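You operate a simulated robot arm through the tools that you are given. There is no shell and no other tool.

The job below is to be done with a simulated two-armed robot. You get a single attempt, and the scene is never put back.

TASK
Find the first fault in the purple tape and mark it with the flag that the chart gives.
Fine: light on and kept on, fault at the red line, brake back on before the flag goes in its slot.

It is judged by the outcome, as a careful person would: the job done as asked, and still so three seconds after it is handed in. It fails if anything else is knocked over, pushed out of place, dropped, spilled or broken.

THE ROBOT
Two 7-joint arms with fingered hands on one trunk that stands fixed in place. Base frame: the origin is at the foot of the trunk, x ahead of it, y to its left, z up; the work surface is at about z = 880. Units: mm, rad, N and s.
The left shoulder is at [70, 142, 1189], the right one opposite. With the tool pointing down near the work surface each hand reaches from about 420 to 800 mm from the base axis, measured 20 degrees to its own side. Payload 3.6 kg a hand.
The tool frame of a hand sits at the grasp point between the pads (the TCP): z along the fingers, y along the line on which they close. The tips reach 25 mm beyond it. The gripper opens to 88 mm; its body begins 29 mm behind the TCP. The gripper is a hand of 5 fingers: y runs from the thumb to the fingers, the wrist lies at [-13, -97, -162] in the tool frame, and closing takes about 1.5 s.
Orientation is that of the tool frame in the base frame, as a unit quaternion [x, y, z, w]. With the fingers straight down and the wrist toward the robot, the tool's x, y and z point along [0, 1, 0], [1, 0, 0] and [0, 0, -1] of the base frame.

THE INTERFACE
- The arms move only by the tool arm_command. It takes "left_increments", "right_increments" or both (then of equal length, played together; a hand with none holds still); each is a list of rows, each a list of 7 numbers: the gripper command, from -1 (fully open) to 1 (shut), values between in proportion, then the shift along the tool's x, y, z in units of 20 mm (1.0 is 20 mm), then the turn, a rotation vector about the tool's x, y, z in units of 8 degrees (1.0 is 8 degrees). In form: [[fingers, x, y, z, ax, ay, az], ...]. A call has 1 to 20 rows; each row shifts and turns the commanded pose from where the row before left it, along the tool's axes as they then stand. A call with a number of a shift or a turn outside -1 to 1 is refused whole. Rows are played at 5 a second. More than 50 mm and 0.15 rad between two rows, or a gripper value outside its range, and nothing of the call is played. Where a pose cannot be reached the arm comes as near as it can. A force on the tool above 40 N (or 10 N above the force at the start of the call, whichever is more), or a blocked arm, ends the call early, and 0.2 s more pass. The fingers move at their own pace (about 72 mm/s each) and stop on an object; they squeeze with about 30 N. The grip force told is the motor's: it shows also when the fingers shut on nothing. Time passes only in rows, and 0.2 s behind the last, so rows that do not move let the fingers close. It gives the time, the measured TCP pose, the force on the tool (base axes), the opening and the grip force at its end, in the units of the frame above (readings bear some noise), with the torque about the TCP (base axes, N m) and any sound that the robot's microphone picked up.
- Cameras (640 x 400 px; columns grow to the right, rows downward): "scene" is now at [130.7, 40.6, 1427.3]; the picture's right is [0.44, -0.90, 0.00], its down [-0.44, -0.22, -0.87] and it looks along [0.78, 0.38, -0.49] (base axes); focal length 214 px, centre (320, 200). "left" rides on the left gripper at [-59, -79, -105] in its tool frame; the picture's right is [-0.73, -0.32, 0.61], its down [0.62, -0.68, 0.38] and it looks along [0.29, 0.66, 0.70] (tool axes); focal length 234 px, centre (320, 200). "right" rides on the right gripper at [59, -79, -105] in its tool frame; the picture's right is [-0.73, 0.32, -0.61], its down [-0.62, -0.68, 0.38] and it looks along [-0.29, 0.66, 0.70] (tool axes); focal length 234 px, centre (320, 200). There is no depth. A picture from a camera that has moved, and an enlarged one, comes with that camera's place and axes in the base frame and with its lens.
- camera(camera): a new picture of that camera. The clock stands still meanwhile.
- lift_body(by): slides the trunk up (or, below 0, down) by that many mm; the arms and the scene camera ride with it, the base frame stays. It gives what a move gives, with no picture.
- set_grasp(shape, hand): the hand has 5 fingers and takes this shape, open, in about a second: jaw (thumb against the fingers, like two jaws); tri (thumb and two fingers); tip (a fingertip pinch); poke (one finger out to press); point (the index stretched); flat (the hand flat); cup (the hand cupped); fist (a fist). The gripper value then closes the fingers along that shape, each until it touches; the sizes above hold for jaw. It gives what a move gives, with no picture.
- turn_head(pan, tilt): turns the head with the scene camera to pan (to the left, within 1.501 rad either way) and tilt (down, from -0.506 to 1.204), counted from straight ahead of the robot. It gives what a move gives.
- zoom(camera, box): a new picture of the part [left, top, right, bottom] of that camera's present view, enlarged. The clock stands still meanwhile.
- job_done(): hands the job in; it is judged then, once.

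Nothing tells you positions but the pictures and the camera data. Unless the task says otherwise, let go and move clear before handing in.

The tools are called after "Request:" by a JSON object that holds its "api" and its "payload". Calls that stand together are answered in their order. arm_command: Moves the arms, as the interface text tells. Its arguments: {"type":"object","properties":{"left_increments":{"type":"array"},"right_increments":{"type":"array"}},"required":[]} The other tools are called the same way: lift_body (by) moves the trunk up or down; set_grasp (shape, hand) gives the hand a shape; turn_head (pan, tilt) turns the head that bears the scene camera; camera (camera) takes a picture; zoom (camera, box) takes an enlarged picture of a part of a camera's view; job_done () hands the job in.

At the start:

```text
t: 0.0
left_ee_pos: [325.4, 387.1, 1257.4]
left_tool_rot: [0.707, 0.707, 0.0, 0.0]
left_force: [0.1, -0.5, -0.4]
left_wrist_torque: [-0.01, 0.0, 0.02]
left_gripper_width: 87.6
left_gripper_force: 0.1
left_shape: jaw
right_ee_pos: [530.3, 18.1, 1185.3]
right_tool_rot: [0.707, 0.707, 0.0, 0.0]
right_force: [1.3, 0.6, 0.3]
right_wrist_torque: [0.02, -0.02, -0.03]
right_gripper_width: 87.4
right_gripper_force: 0.1
right_shape: jaw
trunk travel left (down, up): [-725.0, 215.0]
head pan, tilt (commanded): [0.456, 0.513]
```

scene: 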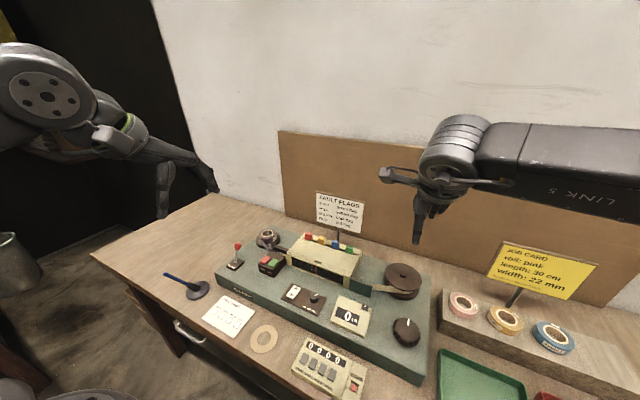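
right: 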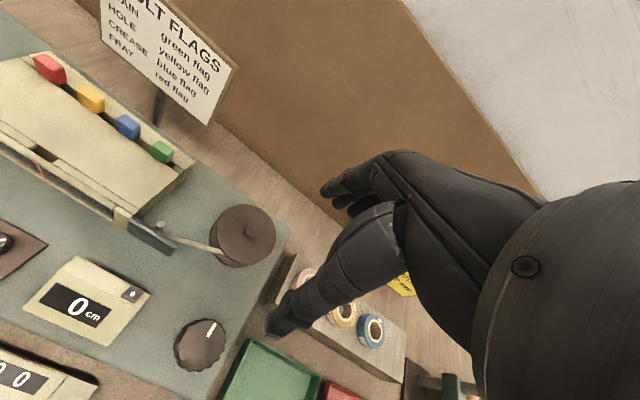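
left: 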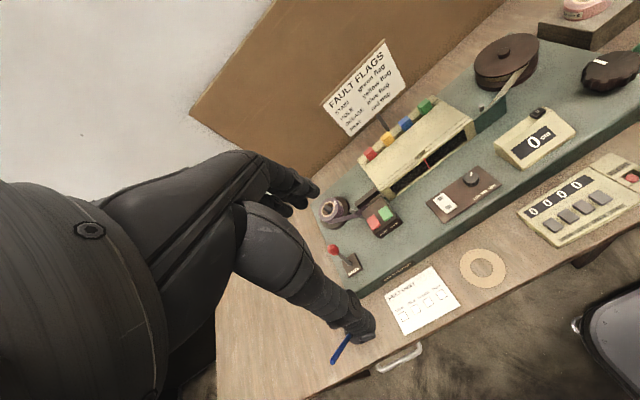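

I see a tape-inspection bench: a supply reel at the left, a viewing window box with flags, a take-up reel at the right, a brake lever, a red/green button box, a light switch, a counter and a knob. I will look at every part enlarged before moving.

Request:
{"api": "zoom", "payload": {"camera": "scene", "box": [200, 180, 440, 330]}}

Request:
{"api": "zoom", "payload": {"camera": "left", "box": [300, 30, 640, 242]}}

Request:
{"api": "zoom", "payload": {"camera": "right", "box": [0, 0, 300, 188]}}

Request:
{"api": "zoom", "payload": {"camera": "left", "box": [320, 160, 560, 310]}}

Request:
{"api": "zoom", "payload": {"camera": "scene", "box": [190, 280, 390, 400]}}

```text
2.67 times, centred on (320, 255) of scene
camera zoom: at [130.7, 40.6, 1427.3], right [0.44, -0.9, 0.0], down [-0.44, -0.22, -0.87], along [0.78, 0.38, -0.49], focal length 572 px, centre (320, 53)
```

zoom: 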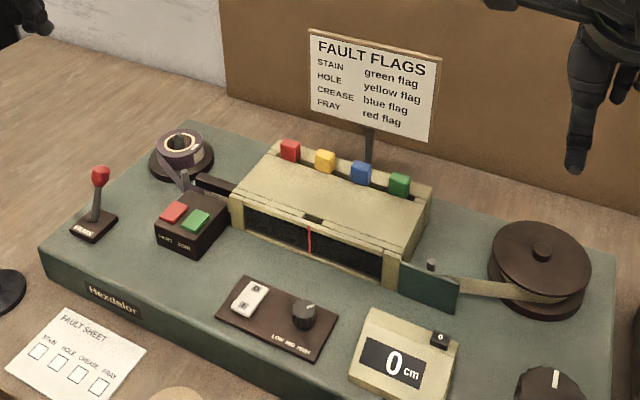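

```text
1.88 times, centred on (470, 136) of left
camera zoom: at [246.6, 329.3, 1362.8], right [-0.32, -0.73, -0.61], down [-0.68, 0.62, -0.38], along [0.66, 0.29, -0.7], focal length 441 px, centre (38, 320)
```

zoom: 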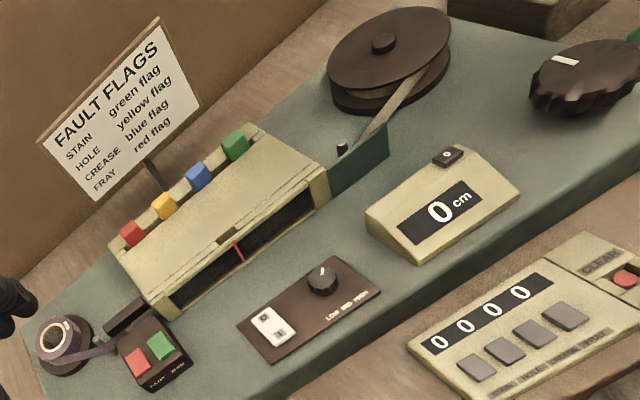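

```text
2.13 times, centred on (150, 94) of right
camera zoom: at [451.5, 75.1, 1291.5], right [0.32, -0.73, 0.61], down [-0.68, -0.62, -0.38], along [0.66, -0.29, -0.7], focal length 498 px, centre (682, 426)
```

zoom: 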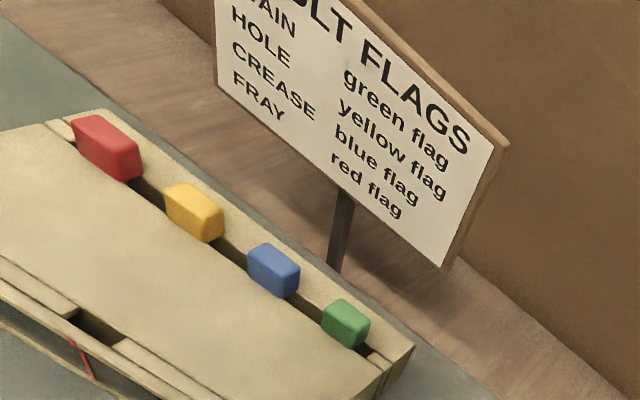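

```text
2.67 times, centred on (440, 235) of left
camera zoom: at [246.6, 329.3, 1362.8], right [-0.32, -0.73, -0.61], down [-0.68, 0.62, -0.38], along [0.66, 0.29, -0.7], focal length 624 px, centre (0, 107)
```

zoom: 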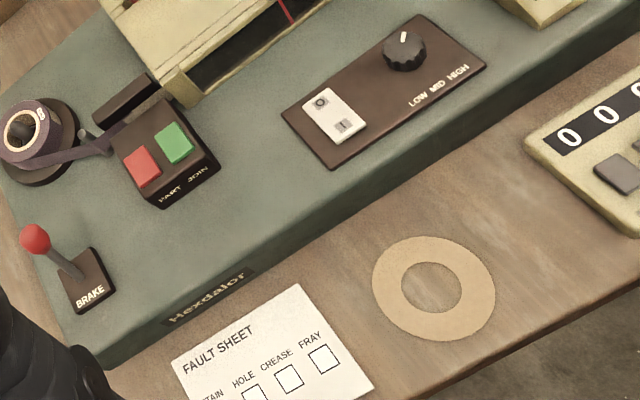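

```text
3.20 times, centred on (290, 340) of scene
camera zoom: at [130.7, 40.6, 1427.3], right [0.44, -0.9, 0.0], down [-0.44, -0.22, -0.87], along [0.78, 0.38, -0.49], focal length 686 px, centre (416, -248)
```

zoom: 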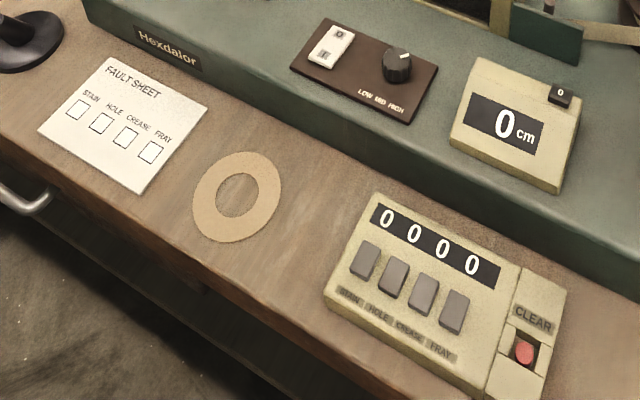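

The bench layout is clear; flags stand behind the box (about x 645, y 186–336, z 948), the notch over the red line is near (554, 257). I look closer at the brake, switch, window, knob and chart.

Request:
{"api": "zoom", "payload": {"camera": "scene", "box": [280, 230, 380, 292]}}

Request:
{"api": "zoom", "payload": {"camera": "scene", "box": [210, 220, 310, 282]}}

Request:
{"api": "zoom", "payload": {"camera": "scene", "box": [350, 250, 450, 312]}}

Request:
{"api": "zoom", "payload": {"camera": "left", "box": [310, 190, 410, 252]}}

Request:
{"api": "zoom", "payload": {"camera": "left", "box": [310, 240, 410, 302]}}

Request:
{"api": "zoom", "payload": {"camera": "right", "box": [0, 180, 300, 366]}}

Request:
{"api": "zoom", "payload": {"camera": "scene", "box": [310, 180, 370, 240]}}

Request:
{"api": "zoom", "payload": {"camera": "scene", "box": [480, 230, 610, 310]}}

```text
6.40 times, centred on (330, 261) of scene
camera zoom: at [130.7, 40.6, 1427.3], right [0.44, -0.9, 0.0], down [-0.44, -0.22, -0.87], along [0.78, 0.38, -0.49], focal length 1373 px, centre (256, -190)
```

zoom: 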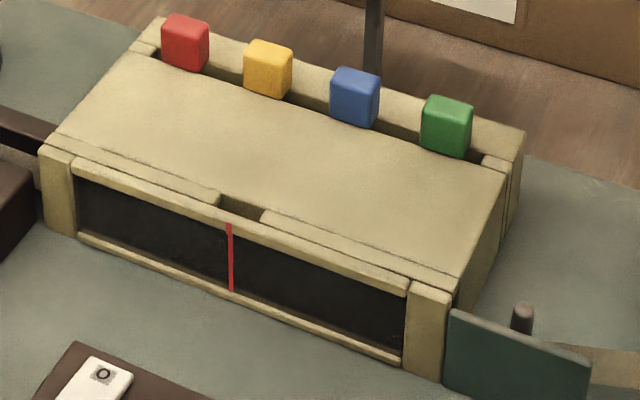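

```text
6.40 times, centred on (260, 251) of scene
camera zoom: at [130.7, 40.6, 1427.3], right [0.44, -0.9, 0.0], down [-0.44, -0.22, -0.87], along [0.78, 0.38, -0.49], focal length 1373 px, centre (704, -126)
```

zoom: 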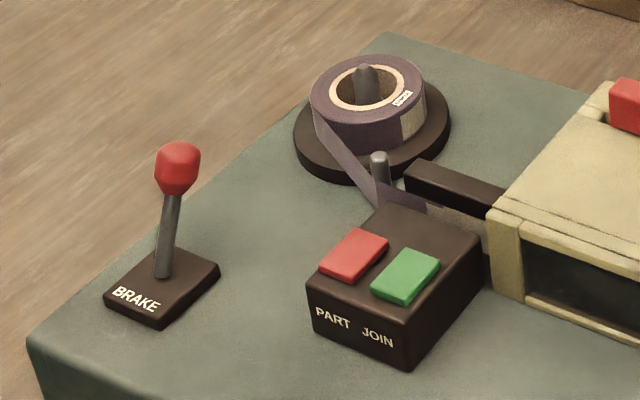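

```text
6.40 times, centred on (400, 281) of scene
camera zoom: at [130.7, 40.6, 1427.3], right [0.44, -0.9, 0.0], down [-0.44, -0.22, -0.87], along [0.78, 0.38, -0.49], focal length 1373 px, centre (-192, -318)
```

zoom: 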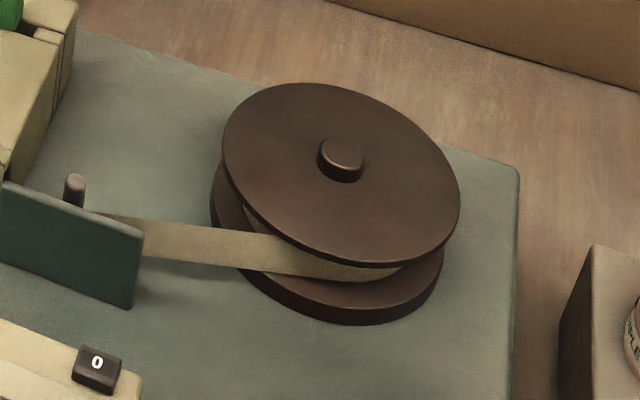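

```text
6.40 times, centred on (360, 221) of left
camera zoom: at [246.6, 329.3, 1362.8], right [-0.32, -0.73, -0.61], down [-0.68, 0.62, -0.38], along [0.66, 0.29, -0.7], focal length 1499 px, centre (64, 66)
```

zoom: 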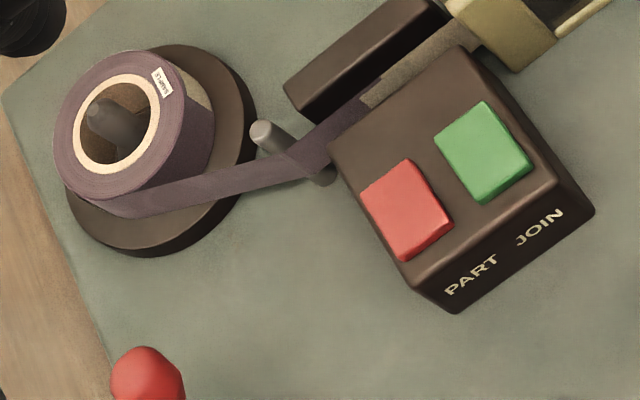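

```text
6.40 times, centred on (360, 271) of left
camera zoom: at [246.6, 329.3, 1362.8], right [-0.32, -0.73, -0.61], down [-0.68, 0.62, -0.38], along [0.66, 0.29, -0.7], focal length 1499 px, centre (64, -254)
```

zoom: 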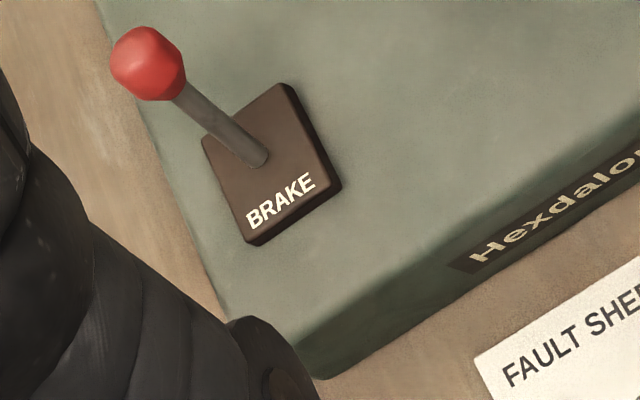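

```text
2.13 times, centred on (150, 273) of right
camera zoom: at [451.5, 75.1, 1291.5], right [0.32, -0.73, 0.61], down [-0.68, -0.62, -0.38], along [0.66, -0.29, -0.7], focal length 500 px, centre (683, 44)
```

zoom: 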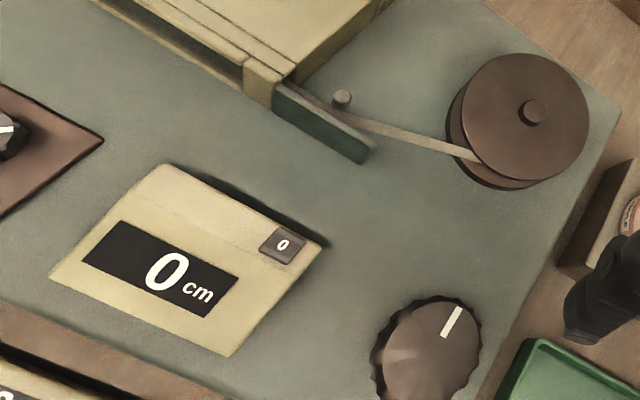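

```text
6.67 times, centred on (340, 210) of scene
camera zoom: at [130.7, 40.6, 1427.3], right [0.44, -0.9, 0.0], down [-0.44, -0.22, -0.87], along [0.78, 0.38, -0.49], focal length 1430 px, centre (187, 133)
```

zoom: 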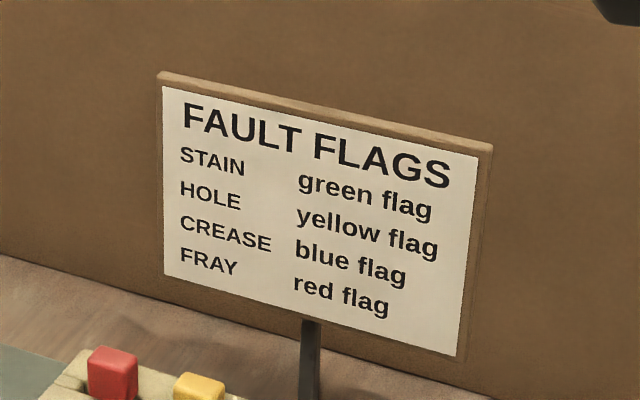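

```text
4.92 times, centred on (545, 270) of scene
camera zoom: at [130.7, 40.6, 1427.3], right [0.44, -0.9, 0.0], down [-0.44, -0.22, -0.87], along [0.78, 0.38, -0.49], focal length 1056 px, centre (-788, -145)
```

zoom: 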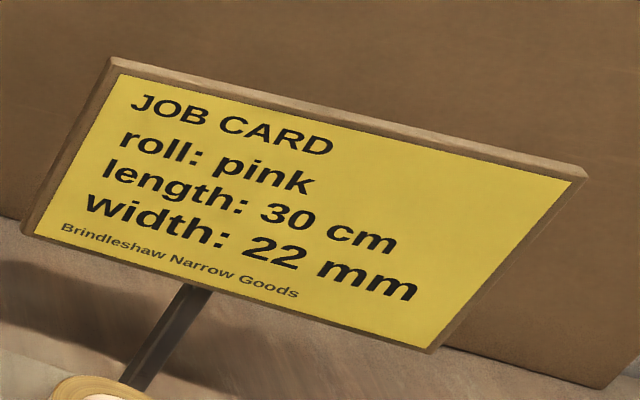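

Flag legend: stain=green, hole=yellow, crease=blue, fray=red; the brake lever leans away from the robot (+x) and the lamp is off. I shape the left hand for poking and look at it to find where its fingertip lies.

Request:
{"api": "set_grasp", "payload": {"shape": "poke", "hand": "left"}}

Request:
{"api": "turn_head", "payload": {"pan": 0.55, "tilt": 0.6}}

Request:
{"api": "camera", "payload": {"camera": "scene"}}

Request:
{"api": "camera", "payload": {"camera": "left"}}

```text
t: 0.9
left_ee_pos: [325.2, 387.6, 1259.9]
left_tool_rot: [0.707, 0.707, 0.0, 0.0]
left_force: [-0.1, 0.1, -0.2]
left_wrist_torque: [0.02, 0.02, -0.01]
left_gripper_width: 0.0
left_gripper_force: 0.1
left_shape: poke
right_ee_pos: [530.6, 18.2, 1186.2]
right_tool_rot: [0.707, 0.707, 0.0, 0.0]
right_force: [-0.2, 0.6, 0.2]
right_wrist_torque: [-0.02, -0.01, -0.01]
right_gripper_width: 87.6
right_gripper_force: 0.1
right_shape: jaw
trunk travel left (down, up): [-725.0, 215.0]
head pan, tilt (commanded): [0.456, 0.513]
```

```text
t: 1.6
left_ee_pos: [325.6, 387.5, 1257.2]
left_tool_rot: [0.707, 0.707, 0.0, 0.0]
left_force: [0.3, 0.3, 0.4]
left_wrist_torque: [-0.04, -0.02, 0.02]
left_gripper_width: 0.0
left_gripper_force: 0.1
left_shape: poke
right_ee_pos: [531.6, 17.7, 1186.7]
right_tool_rot: [0.707, 0.708, -0.001, 0.0]
right_force: [0.0, 0.5, 0.7]
right_wrist_torque: [0.03, 0.01, -0.01]
right_gripper_width: 87.7
right_gripper_force: 0.0
right_shape: jaw
trunk travel left (down, up): [-725.0, 215.0]
head pan, tilt (commanded): [0.55, 0.6]
```

```text
taken
camera scene: at [124.6, 46.8, 1419.5], right [0.52, -0.85, 0.0], down [-0.48, -0.29, -0.83], along [0.7, 0.43, -0.56], focal length 214 px, centre (320, 200)
```

scene: 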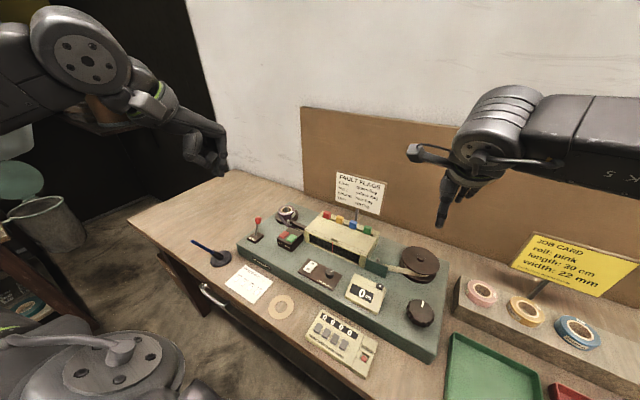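

```text
taken
camera left: at [246.6, 329.3, 1362.8], right [-0.32, -0.73, -0.61], down [-0.68, 0.62, -0.38], along [0.66, 0.29, -0.7], focal length 234 px, centre (320, 200)
```

left: 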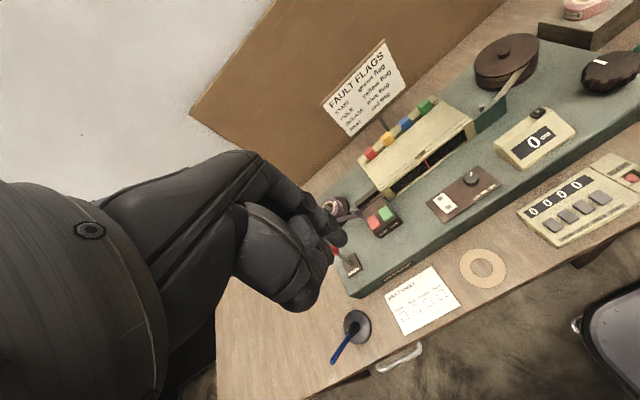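

The left hand is now in the poke shape. I zoom on the fingertip from the scene camera to triangulate the tip position.

Request:
{"api": "zoom", "payload": {"camera": "scene", "box": [150, 110, 260, 180]}}

Request:
{"api": "zoom", "payload": {"camera": "left", "box": [230, 150, 390, 250]}}

Request:
{"api": "zoom", "payload": {"camera": "scene", "box": [285, 250, 365, 300]}}

Request:
{"api": "zoom", "payload": {"camera": "left", "box": [410, 150, 530, 225]}}

```text
5.71 times, centred on (205, 145) of scene
camera zoom: at [124.6, 46.8, 1419.5], right [0.52, -0.85, 0.0], down [-0.48, -0.29, -0.83], along [0.7, 0.43, -0.56], focal length 1226 px, centre (977, 514)
```

zoom: 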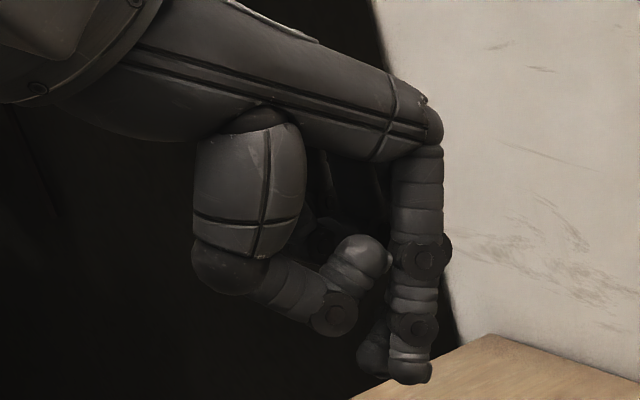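

```text
4.00 times, centred on (310, 200) of left
camera zoom: at [246.6, 329.3, 1362.8], right [-0.32, -0.73, -0.61], down [-0.68, 0.62, -0.38], along [0.66, 0.29, -0.7], focal length 937 px, centre (360, 200)
```

zoom: 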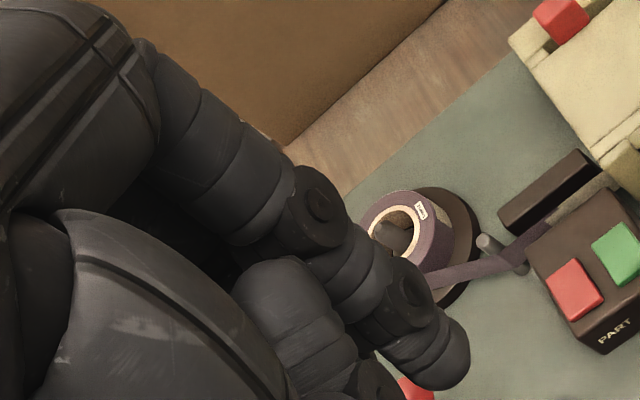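

```text
8.00 times, centred on (325, 275) of scene
camera zoom: at [124.6, 46.8, 1419.5], right [0.52, -0.85, 0.0], down [-0.48, -0.29, -0.83], along [0.7, 0.43, -0.56], focal length 1716 px, centre (280, -400)
```

zoom: 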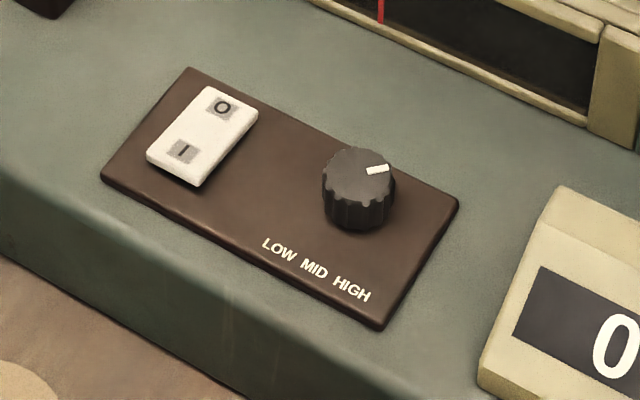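

```text
5.33 times, centred on (470, 188) of left
camera zoom: at [246.6, 329.3, 1362.8], right [-0.32, -0.73, -0.61], down [-0.68, 0.62, -0.38], along [0.66, 0.29, -0.7], focal length 1249 px, centre (-480, 267)
```

zoom: 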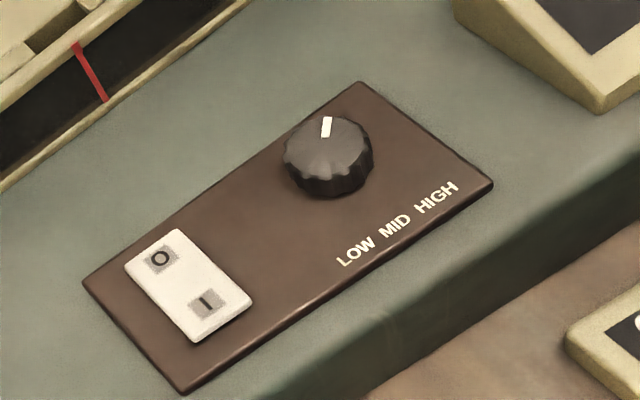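

The poke tip sits about 25 mm past the TCP; the rocker's "I" end is about at (449, 288, 902). I bring the left hand above it.

Request:
{"api": "arm_command", "payload": {"left_increments": [[-1, -0.324, 0.4, 1, 0, 0, 0], [-1, -0.324, 0.4, 1, 0, 0, 0], [-1, -0.324, 0.4, 1, 0, 0, 0], [-1, -0.324, 0.4, 1, 0, 0, 0], [-1, -0.324, 0.4, 1, 0, 0, 0], [-1, -0.324, 0.4, 1, 0, 0, 0], [-1, -0.324, 0.4, 1, 0, 0, 0], [-1, -0.324, 0.4, 1, 0, 0, 0], [-1, -0.324, 0.4, 1, 0, 0, 0], [-1, -0.324, 0.4, 1, 0, 0, 0], [-1, -0.324, 0.4, 1, 0, 0, 0], [-1, -0.324, 0.4, 1, 0, 0, 0], [-1, -0.324, 0.4, 1, 0, 0, 0], [-1, -0.324, 0.4, 1, 0, 0, 0], [-1, -0.324, 0.4, 0.8, 0, 0, 0], [-1, 0, 0, 0, 0, 0, 0]]}}

Request:
{"api": "camera", "payload": {"camera": "scene"}}

Request:
{"api": "camera", "payload": {"camera": "left"}}

Request:
{"api": "zoom", "payload": {"camera": "scene", "box": [265, 225, 375, 295]}}

Request:
{"api": "zoom", "payload": {"camera": "left", "box": [250, 150, 410, 250]}}

```text
t: 5.0
left_ee_pos: [444.7, 290.8, 961.3]
left_tool_rot: [0.707, 0.707, 0.001, 0.0]
left_force: [0.0, 0.5, 0.2]
left_wrist_torque: [0.01, 0.01, 0.05]
left_gripper_width: 0.0
left_gripper_force: 0.0
left_shape: poke
right_ee_pos: [531.2, 17.8, 1185.8]
right_tool_rot: [0.707, 0.707, 0.001, 0.0]
right_force: [-1.2, 0.5, 0.1]
right_wrist_torque: [-0.02, 0.0, 0.01]
right_gripper_width: 87.5
right_gripper_force: 0.0
right_shape: jaw
trunk travel left (down, up): [-725.0, 215.0]
head pan, tilt (commanded): [0.55, 0.6]
```

```text
taken
camera scene: at [124.4, 46.8, 1419.4], right [0.52, -0.85, 0.0], down [-0.48, -0.3, -0.83], along [0.7, 0.43, -0.56], focal length 214 px, centre (320, 200)
```

scene: 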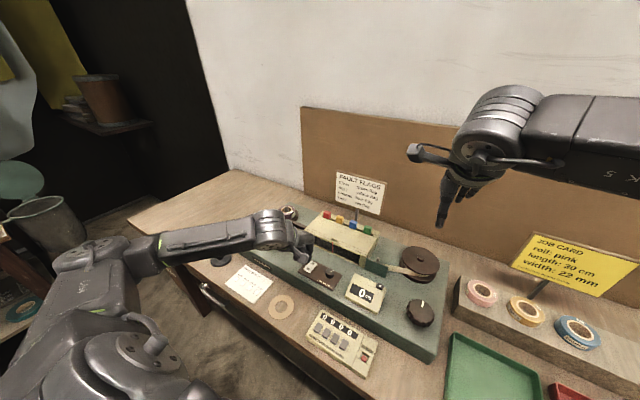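

```text
taken
camera left: at [365.6, 232.1, 1066.4], right [-0.32, -0.73, -0.61], down [-0.68, 0.62, -0.38], along [0.66, 0.29, -0.7], focal length 234 px, centre (320, 200)
```

left: 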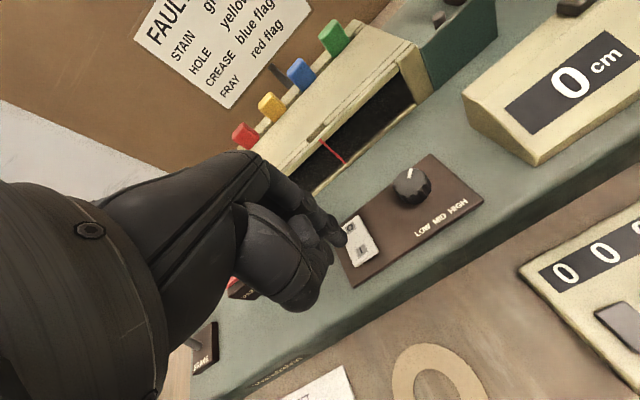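

```text
5.71 times, centred on (320, 260) of scene
camera zoom: at [124.4, 46.8, 1419.4], right [0.52, -0.85, 0.0], down [-0.48, -0.3, -0.83], along [0.7, 0.43, -0.56], focal length 1226 px, centre (320, -143)
```

zoom: 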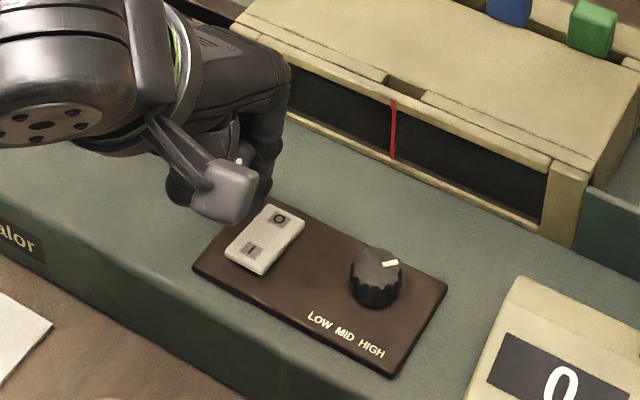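

```text
4.00 times, centred on (330, 200) of left
camera zoom: at [365.6, 232.1, 1066.4], right [-0.32, -0.73, -0.61], down [-0.68, 0.62, -0.38], along [0.66, 0.29, -0.7], focal length 937 px, centre (280, 200)
```

zoom: 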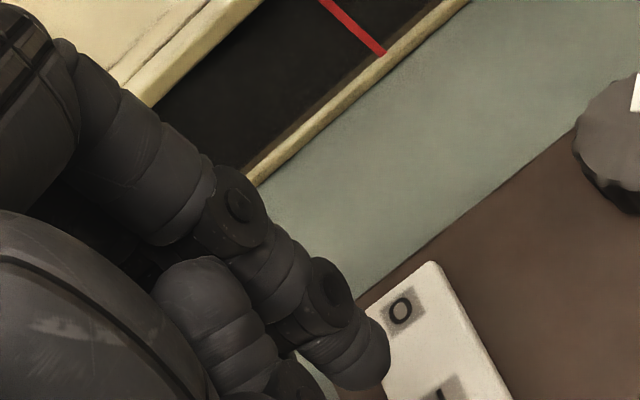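

The fingertip is right above the "I" end. I descend about 30 mm in fine steps and watch the force.

Request:
{"api": "arm_command", "payload": {"left_increments": [[-1, 0, 0, 0.5, 0, 0, 0], [-1, 0, 0, 0.5, 0, 0, 0], [-1, 0, 0, 0.25, 0, 0, 0], [-1, 0, 0, 0.15, 0, 0, 0], [-1, 0, 0, 0, 0, 0, 0]]}}

Request:
{"api": "zoom", "payload": {"camera": "left", "box": [250, 150, 410, 250]}}

Request:
{"api": "zoom", "payload": {"camera": "scene", "box": [265, 225, 375, 295]}}

```text
t: 6.2
left_ee_pos: [444.8, 289.1, 933.8]
left_tool_rot: [0.708, 0.707, 0.0, 0.0]
left_force: [-1.4, 0.5, -0.4]
left_wrist_torque: [0.01, 0.0, 0.01]
left_gripper_width: 0.0
left_gripper_force: 0.0
left_shape: poke
right_ee_pos: [530.0, 16.8, 1185.5]
right_tool_rot: [0.707, 0.707, -0.001, 0.0]
right_force: [-0.3, 0.2, -0.5]
right_wrist_torque: [0.01, -0.02, -0.03]
right_gripper_width: 87.5
right_gripper_force: 0.1
right_shape: jaw
trunk travel left (down, up): [-725.0, 215.0]
head pan, tilt (commanded): [0.55, 0.6]
```

```text
4.00 times, centred on (330, 200) of left
camera zoom: at [366.6, 231.6, 1038.5], right [-0.32, -0.73, -0.61], down [-0.68, 0.62, -0.38], along [0.66, 0.29, -0.7], focal length 937 px, centre (280, 200)
```

zoom: 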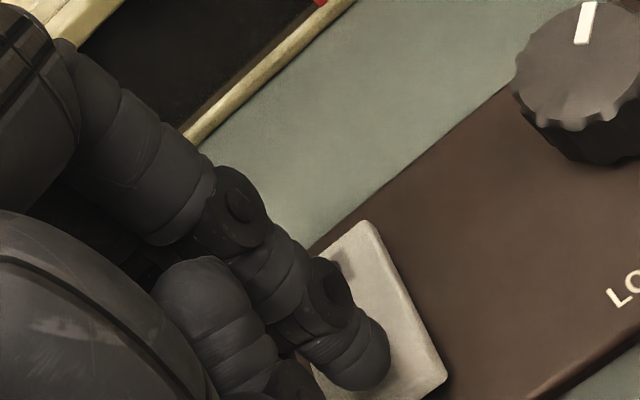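

```text
5.71 times, centred on (320, 260) of scene
camera zoom: at [124.6, 46.8, 1419.4], right [0.52, -0.85, 0.0], down [-0.48, -0.3, -0.82], along [0.7, 0.43, -0.57], focal length 1226 px, centre (320, -143)
```

zoom: 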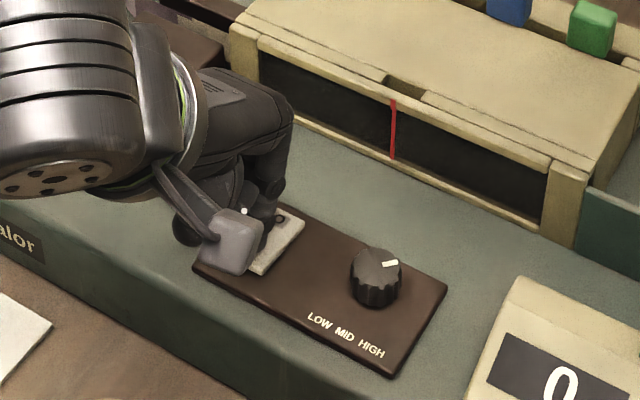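

The tip hovers just above the rocker's near end. I go down in small steps until it clicks.

Request:
{"api": "arm_command", "payload": {"left_increments": [[-1, 0, 0, 0.1, 0, 0, 0], [-1, 0, 0, 0.1, 0, 0, 0], [-1, 0, 0, 0.1, 0, 0, 0], [-1, 0, 0, 0, 0, 0, 0]]}}

Request:
{"api": "zoom", "payload": {"camera": "scene", "box": [265, 225, 375, 295]}}

```text
t: 7.2
left_ee_pos: [445.8, 289.1, 927.6]
left_tool_rot: [0.706, 0.708, -0.001, 0.0]
left_force: [-0.2, 0.4, 0.3]
left_wrist_torque: [-0.03, -0.03, -0.01]
left_gripper_width: 0.0
left_gripper_force: 0.0
left_shape: poke
right_ee_pos: [532.2, 18.0, 1186.2]
right_tool_rot: [0.707, 0.707, 0.0, 0.0]
right_force: [0.3, -0.5, -0.2]
right_wrist_torque: [-0.03, 0.0, 0.02]
right_gripper_width: 87.6
right_gripper_force: 0.1
right_shape: jaw
trunk travel left (down, up): [-725.0, 215.0]
head pan, tilt (commanded): [0.55, 0.6]
```

```text
5.71 times, centred on (320, 260) of scene
camera zoom: at [124.7, 46.8, 1419.4], right [0.52, -0.85, 0.0], down [-0.48, -0.3, -0.82], along [0.7, 0.43, -0.57], focal length 1226 px, centre (320, -143)
```

zoom: 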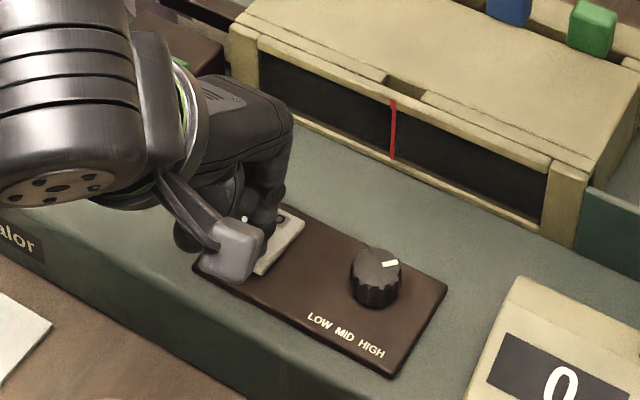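

Request:
{"api": "arm_command", "payload": {"left_increments": [[-1, 0, 0, 0.1, 0, 0, 0], [-1, 0, 0, 0.1, 0, 0, 0], [-1, 0, 0, 0, 0, 0, 0]]}}

Request:
{"api": "zoom", "payload": {"camera": "left", "box": [250, 150, 410, 250]}}

```text
t: 8.0
left_ee_pos: [446.5, 290.3, 923.3]
left_tool_rot: [0.707, 0.707, 0.0, 0.0]
left_force: [0.3, -0.6, 0.6]
left_wrist_torque: [0.01, 0.0, 0.01]
left_gripper_width: 0.0
left_gripper_force: 0.0
left_shape: poke
right_ee_pos: [531.0, 17.5, 1186.2]
right_tool_rot: [0.707, 0.707, 0.0, 0.0]
right_force: [0.8, -0.3, 0.1]
right_wrist_torque: [0.0, 0.02, -0.01]
right_gripper_width: 87.6
right_gripper_force: 0.1
right_shape: jaw
trunk travel left (down, up): [-725.0, 215.0]
head pan, tilt (commanded): [0.55, 0.6]
```

```text
4.00 times, centred on (330, 200) of left
camera zoom: at [366.9, 232.0, 1028.3], right [-0.32, -0.73, -0.61], down [-0.68, 0.62, -0.38], along [0.66, 0.29, -0.7], focal length 937 px, centre (280, 200)
```

zoom: 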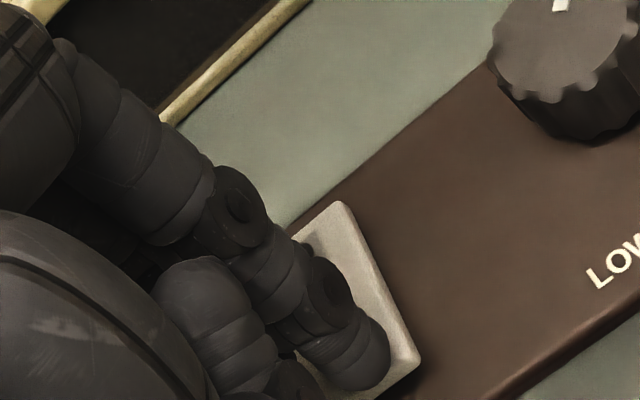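

No contact yet (tip about z 898). I continue gently.

Request:
{"api": "arm_command", "payload": {"left_increments": [[-1, 0, 0, 0.1, 0, 0, 0], [-1, 0, 0, 0.1, 0, 0, 0], [-1, 0, 0, 0.1, 0, 0, 0], [-1, 0, 0, 0, 0, 0, 0]]}}

Request:
{"api": "zoom", "payload": {"camera": "scene", "box": [265, 225, 375, 295]}}

```text
t: 9.0
left_ee_pos: [445.2, 288.6, 918.7]
left_tool_rot: [0.707, 0.707, 0.002, 0.001]
left_force: [-0.6, 1.5, 2.7]
left_wrist_torque: [0.05, 0.02, 0.0]
left_gripper_width: 0.0
left_gripper_force: 0.2
left_shape: poke
right_ee_pos: [531.4, 17.6, 1186.7]
right_tool_rot: [0.707, 0.707, 0.0, 0.001]
right_force: [0.0, 0.7, 0.8]
right_wrist_torque: [0.01, -0.02, -0.02]
right_gripper_width: 87.5
right_gripper_force: 0.0
right_shape: jaw
trunk travel left (down, up): [-725.0, 215.0]
head pan, tilt (commanded): [0.55, 0.6]
heard: click
```

```text
5.71 times, centred on (320, 260) of scene
camera zoom: at [124.4, 46.7, 1419.5], right [0.52, -0.85, 0.0], down [-0.48, -0.3, -0.83], along [0.7, 0.43, -0.56], focal length 1226 px, centre (320, -143)
```

zoom: 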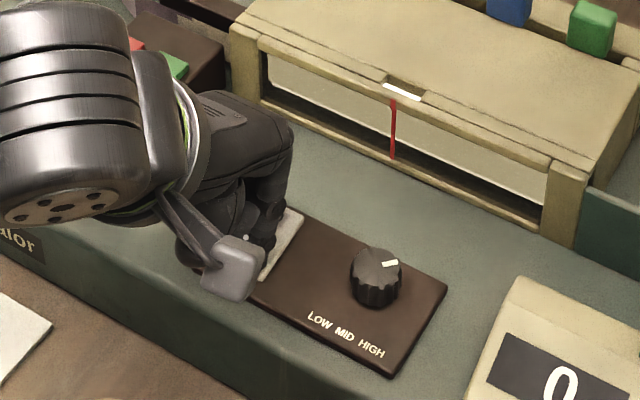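

The lamp lit with a click, and the cream leader shows in the window. I raise the left hand and move it high over the brake lever (about 494, 518).

Request:
{"api": "arm_command", "payload": {"left_increments": [[-1, 0, 0, -1, 0, 0, 0], [-1, 0, 0, -1, 0, 0, 0], [-1, 0, 0, -1, 0, 0, 0], [-1, 0, 0, -1, 0, 0, 0], [-1, 0, 0, -1, 0, 0, 0], [-1, 0, 0, -1, 0, 0, 0], [-1, 0.95, 0.2, 0, 0, 0, 0], [-1, 0.95, 0.2, 0, 0, 0, 0], [-1, 0.95, 0.2, 0, 0, 0, 0], [-1, 0.95, 0.2, 0, 0, 0, 0], [-1, 0.95, 0.2, 0, 0, 0, 0], [-1, 0.95, 0.2, 0, 0, 0, 0], [-1, 0.95, 0.2, 0, 0, 0, 0], [-1, 0.95, 0.2, 0, 0, 0, 0], [-1, 0.95, 0.2, 0, 0, 0, 0], [-1, 0.95, 0.2, 0, 0, 0, 0], [-1, 0.95, 0.2, 0, 0, 0, 0], [-1, 0.95, 0.2, 0, 0, 0, 0], [-1, 0, 0, 0, 0, 0, 0]]}}

Request:
{"api": "set_grasp", "payload": {"shape": "jaw", "hand": "left"}}

Request:
{"api": "camera", "payload": {"camera": "left"}}

Request:
{"api": "camera", "payload": {"camera": "scene"}}

Request:
{"api": "zoom", "payload": {"camera": "scene", "box": [240, 190, 400, 290]}}

```text
t: 13.0
left_ee_pos: [493.7, 517.4, 1037.5]
left_tool_rot: [0.707, 0.707, 0.0, 0.0]
left_force: [-0.1, -0.3, -1.0]
left_wrist_torque: [-0.02, 0.01, -0.02]
left_gripper_width: 0.0
left_gripper_force: 0.1
left_shape: poke
right_ee_pos: [531.1, 16.4, 1186.1]
right_tool_rot: [0.707, 0.707, 0.0, 0.0]
right_force: [0.4, 0.4, -0.3]
right_wrist_torque: [0.0, 0.01, 0.0]
right_gripper_width: 87.7
right_gripper_force: 0.1
right_shape: jaw
trunk travel left (down, up): [-725.0, 215.0]
head pan, tilt (commanded): [0.55, 0.6]
```

```text
t: 13.9
left_ee_pos: [493.9, 517.1, 1037.5]
left_tool_rot: [0.707, 0.707, -0.001, 0.0]
left_force: [0.6, -0.5, 0.7]
left_wrist_torque: [0.03, -0.01, 0.01]
left_gripper_width: 87.8
left_gripper_force: 0.0
left_shape: jaw
right_ee_pos: [531.6, 17.7, 1184.8]
right_tool_rot: [0.707, 0.707, 0.0, 0.0]
right_force: [-0.5, -0.7, -0.3]
right_wrist_torque: [-0.03, -0.01, 0.01]
right_gripper_width: 87.7
right_gripper_force: 0.1
right_shape: jaw
trunk travel left (down, up): [-725.0, 215.0]
head pan, tilt (commanded): [0.55, 0.6]
```

```text
taken
camera left: at [414.5, 460.1, 1142.9], right [-0.32, -0.73, -0.61], down [-0.68, 0.62, -0.38], along [0.66, 0.29, -0.7], focal length 234 px, centre (320, 200)
```

left: 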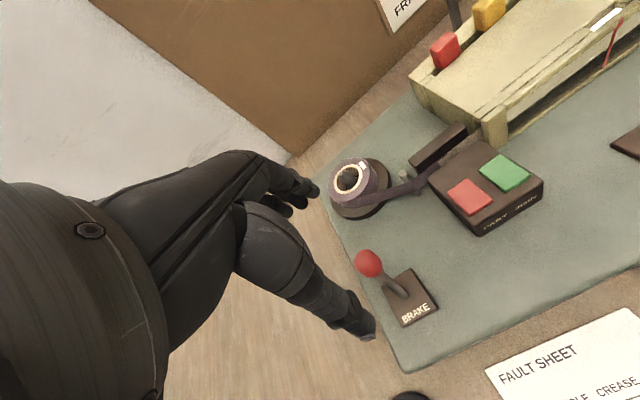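

```text
taken
camera scene: at [124.7, 46.9, 1419.4], right [0.52, -0.85, 0.0], down [-0.48, -0.3, -0.82], along [0.7, 0.43, -0.57], focal length 214 px, centre (320, 200)
```

scene: 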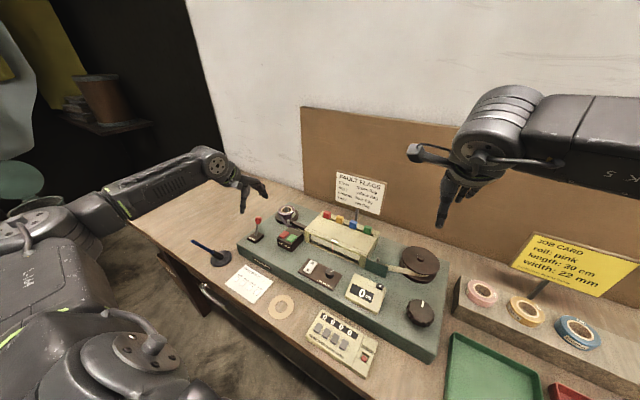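

```text
4.00 times, centred on (320, 240) of scene
camera zoom: at [124.7, 46.9, 1419.4], right [0.52, -0.85, 0.0], down [-0.48, -0.3, -0.82], along [0.7, 0.43, -0.57], focal length 858 px, centre (320, 40)
```

zoom: 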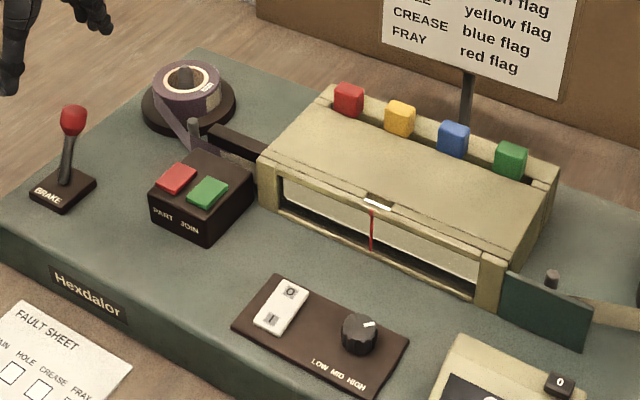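

The ball of the brake lever is near (495, 520, 955). I lower the open left hand straddling it.

Request:
{"api": "arm_command", "payload": {"left_increments": [[-1, 0.1, 0, 1, 0, 0, 0], [-1, 0, 0, 1, 0, 0, 0], [-1, 0, 0, 1, 0, 0, 0], [-1, 0, 0, 0.75, 0, 0, 0], [-1, 0, 0, 0, 0, 0, 0]]}}

Request:
{"api": "camera", "payload": {"camera": "left"}}

Request:
{"api": "zoom", "payload": {"camera": "scene", "box": [210, 180, 320, 250]}}

```text
t: 15.1
left_ee_pos: [495.0, 519.0, 964.3]
left_tool_rot: [0.707, 0.707, 0.001, -0.001]
left_force: [-0.1, 0.0, 0.1]
left_wrist_torque: [0.02, 0.02, -0.01]
left_gripper_width: 87.8
left_gripper_force: 0.0
left_shape: jaw
right_ee_pos: [531.0, 17.1, 1185.4]
right_tool_rot: [0.708, 0.706, 0.001, 0.0]
right_force: [0.0, 0.1, 0.0]
right_wrist_torque: [-0.01, 0.0, -0.02]
right_gripper_width: 87.6
right_gripper_force: 0.0
right_shape: jaw
trunk travel left (down, up): [-725.0, 215.0]
head pan, tilt (commanded): [0.55, 0.6]
```

```text
taken
camera left: at [415.5, 461.7, 1068.6], right [-0.32, -0.73, -0.61], down [-0.68, 0.62, -0.38], along [0.66, 0.29, -0.7], focal length 234 px, centre (320, 200)
```

left: 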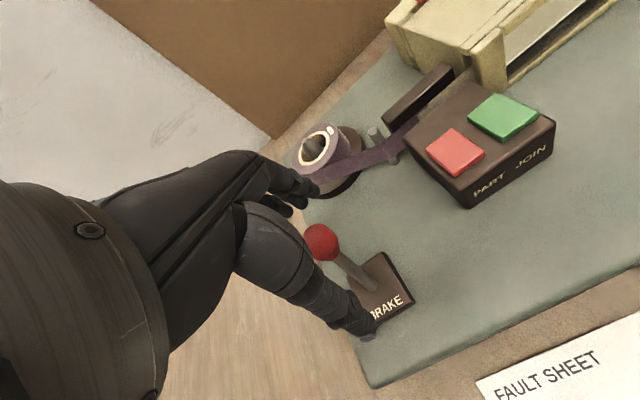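

```text
5.71 times, centred on (265, 215) of scene
camera zoom: at [124.6, 46.7, 1419.4], right [0.52, -0.85, 0.0], down [-0.48, -0.3, -0.83], along [0.7, 0.43, -0.56], focal length 1226 px, centre (634, 114)
```

zoom: 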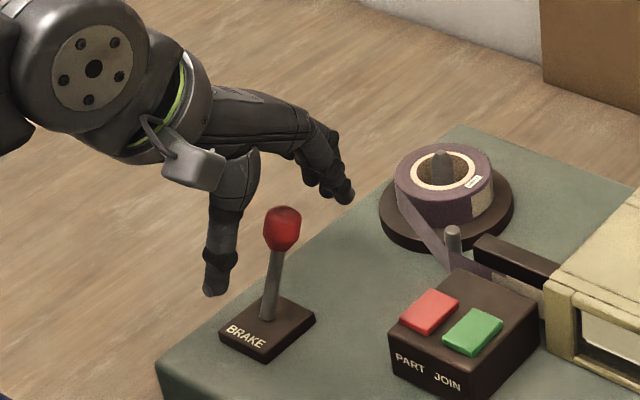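

The ball lies between the thumb and the fingers. I narrow the opening around it without gripping and check.

Request:
{"api": "arm_command", "payload": {"left_increments": [[0.2, 0, 0, 0.3, 0, 0, 0], [0.2, 0, 0, 0, 0, 0, 0], [0.2, 0, 0, 0, 0, 0, 0], [0.2, 0, 0, 0, 0, 0, 0], [0.2, 0, 0, 0, 0, 0, 0]]}}

Request:
{"api": "camera", "payload": {"camera": "left"}}

Request:
{"api": "zoom", "payload": {"camera": "scene", "box": [210, 180, 320, 250]}}

```text
t: 16.3
left_ee_pos: [493.7, 521.2, 957.7]
left_tool_rot: [0.707, 0.707, 0.0, 0.0]
left_force: [-0.2, 0.4, 0.1]
left_wrist_torque: [-0.01, -0.01, -0.02]
left_gripper_width: 35.6
left_gripper_force: 0.1
left_shape: jaw
right_ee_pos: [531.0, 17.7, 1185.4]
right_tool_rot: [0.708, 0.706, 0.0, 0.0]
right_force: [0.3, 0.2, -0.2]
right_wrist_torque: [-0.01, 0.01, 0.01]
right_gripper_width: 87.4
right_gripper_force: 0.1
right_shape: jaw
trunk travel left (down, up): [-725.0, 215.0]
head pan, tilt (commanded): [0.55, 0.6]
```

```text
taken
camera left: at [415.2, 462.3, 1062.7], right [-0.32, -0.73, -0.61], down [-0.68, 0.62, -0.38], along [0.66, 0.29, -0.7], focal length 234 px, centre (320, 200)
```

left: 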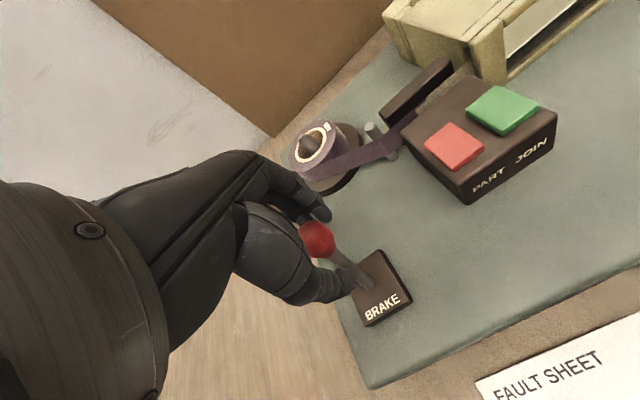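

```text
5.71 times, centred on (265, 215) of scene
camera zoom: at [124.7, 46.8, 1419.4], right [0.52, -0.85, 0.0], down [-0.48, -0.3, -0.82], along [0.7, 0.43, -0.57], focal length 1226 px, centre (634, 114)
```

zoom: 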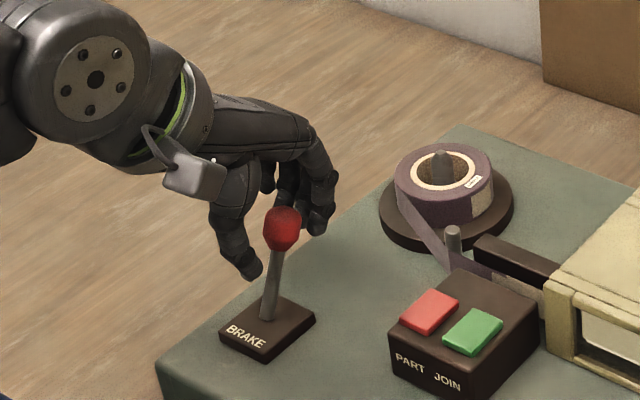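

The ball is loosely caged. I draw the hand toward the robot to pull the lever over.

Request:
{"api": "arm_command", "payload": {"left_increments": [[0.2, 0, -0.25, 0, 0, 0, 0], [0.2, 0, -0.25, 0, 0, 0, 0], [0.2, 0, -0.25, 0, 0, 0, 0], [0.2, 0, -0.25, 0, 0, 0, 0], [0.2, 0, -0.25, 0, 0, 0, 0], [0.2, 0, 0, 0, 0, 0, 0]]}}

Request:
{"api": "zoom", "payload": {"camera": "scene", "box": [210, 180, 320, 250]}}

Request:
{"api": "camera", "payload": {"camera": "left"}}

```text
t: 17.7
left_ee_pos: [468.7, 521.2, 956.9]
left_tool_rot: [0.707, 0.707, 0.0, 0.001]
left_force: [-0.1, 0.4, 0.0]
left_wrist_torque: [-0.01, 0.0, 0.0]
left_gripper_width: 35.9
left_gripper_force: 0.1
left_shape: jaw
right_ee_pos: [532.4, 18.2, 1186.4]
right_tool_rot: [0.707, 0.707, 0.0, 0.0]
right_force: [1.1, 0.7, 0.6]
right_wrist_torque: [0.03, 0.01, -0.02]
right_gripper_width: 87.4
right_gripper_force: 0.1
right_shape: jaw
trunk travel left (down, up): [-725.0, 215.0]
head pan, tilt (commanded): [0.55, 0.6]
```

```text
5.71 times, centred on (265, 215) of scene
camera zoom: at [124.9, 47.0, 1419.4], right [0.52, -0.85, 0.0], down [-0.48, -0.3, -0.82], along [0.7, 0.43, -0.57], focal length 1226 px, centre (634, 114)
```

zoom: 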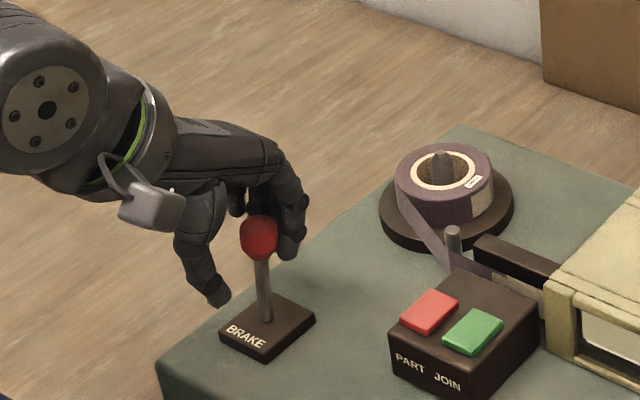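

```text
taken
camera left: at [390.2, 462.5, 1061.5], right [-0.32, -0.73, -0.61], down [-0.68, 0.62, -0.38], along [0.66, 0.29, -0.7], focal length 234 px, centre (320, 200)
```

left: 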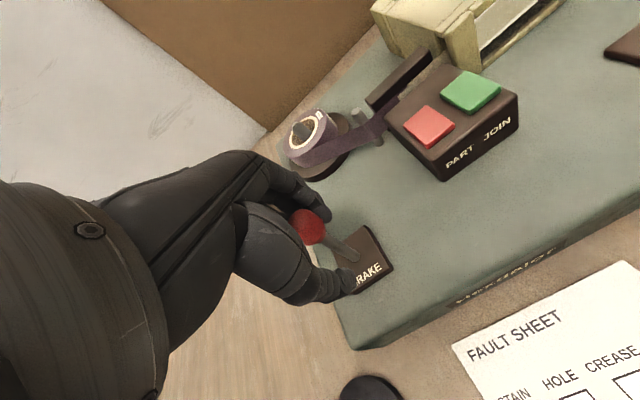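

The lever is moving with the hand, now near upright. I continue the pull.

Request:
{"api": "arm_command", "payload": {"left_increments": [[0.2, 0, -0.25, 0, 0, 0, 0], [0.2, 0, -0.25, 0, 0, 0, 0], [0.2, 0, -0.25, 0, 0, 0, 0], [0.2, 0, -0.25, 0, 0, 0, 0], [0.2, 0, -0.15, 0, 0, 0, 0], [0.2, 0, 0, 0, 0, 0, 0]]}}

Request:
{"api": "zoom", "payload": {"camera": "scene", "box": [210, 180, 320, 250]}}

Request:
{"api": "camera", "payload": {"camera": "left"}}

```text
t: 19.1
left_ee_pos: [446.0, 519.6, 957.2]
left_tool_rot: [0.707, 0.708, 0.0, 0.0]
left_force: [-0.4, -0.1, 0.5]
left_wrist_torque: [-0.01, -0.01, 0.0]
left_gripper_width: 35.7
left_gripper_force: 0.1
left_shape: jaw
right_ee_pos: [531.9, 16.8, 1187.1]
right_tool_rot: [0.707, 0.707, 0.0, 0.0]
right_force: [-0.2, -0.2, -0.3]
right_wrist_torque: [0.01, 0.01, -0.01]
right_gripper_width: 87.8
right_gripper_force: 0.1
right_shape: jaw
trunk travel left (down, up): [-725.0, 215.0]
head pan, tilt (commanded): [0.55, 0.6]
```

```text
5.71 times, centred on (265, 215) of scene
camera zoom: at [124.7, 46.9, 1419.4], right [0.52, -0.85, 0.0], down [-0.48, -0.3, -0.82], along [0.7, 0.43, -0.57], focal length 1226 px, centre (634, 114)
```

zoom: 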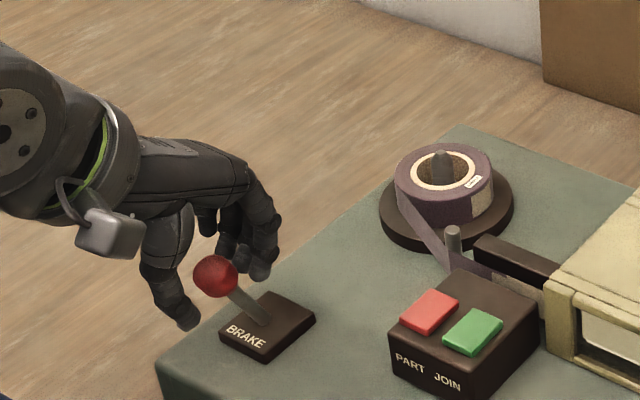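

```text
taken
camera left: at [367.4, 462.1, 1062.3], right [-0.32, -0.73, -0.61], down [-0.68, 0.62, -0.38], along [0.66, 0.29, -0.7], focal length 234 px, centre (320, 200)
```

left: 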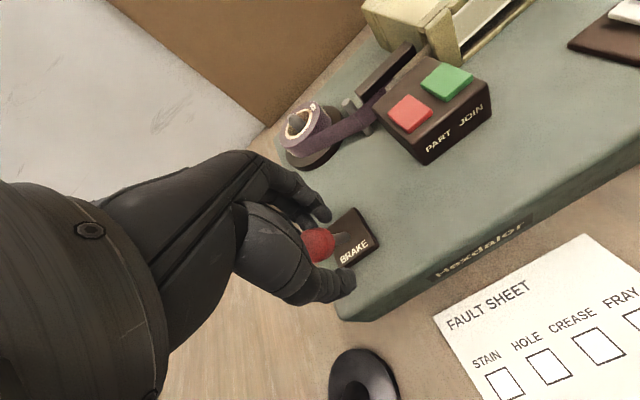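

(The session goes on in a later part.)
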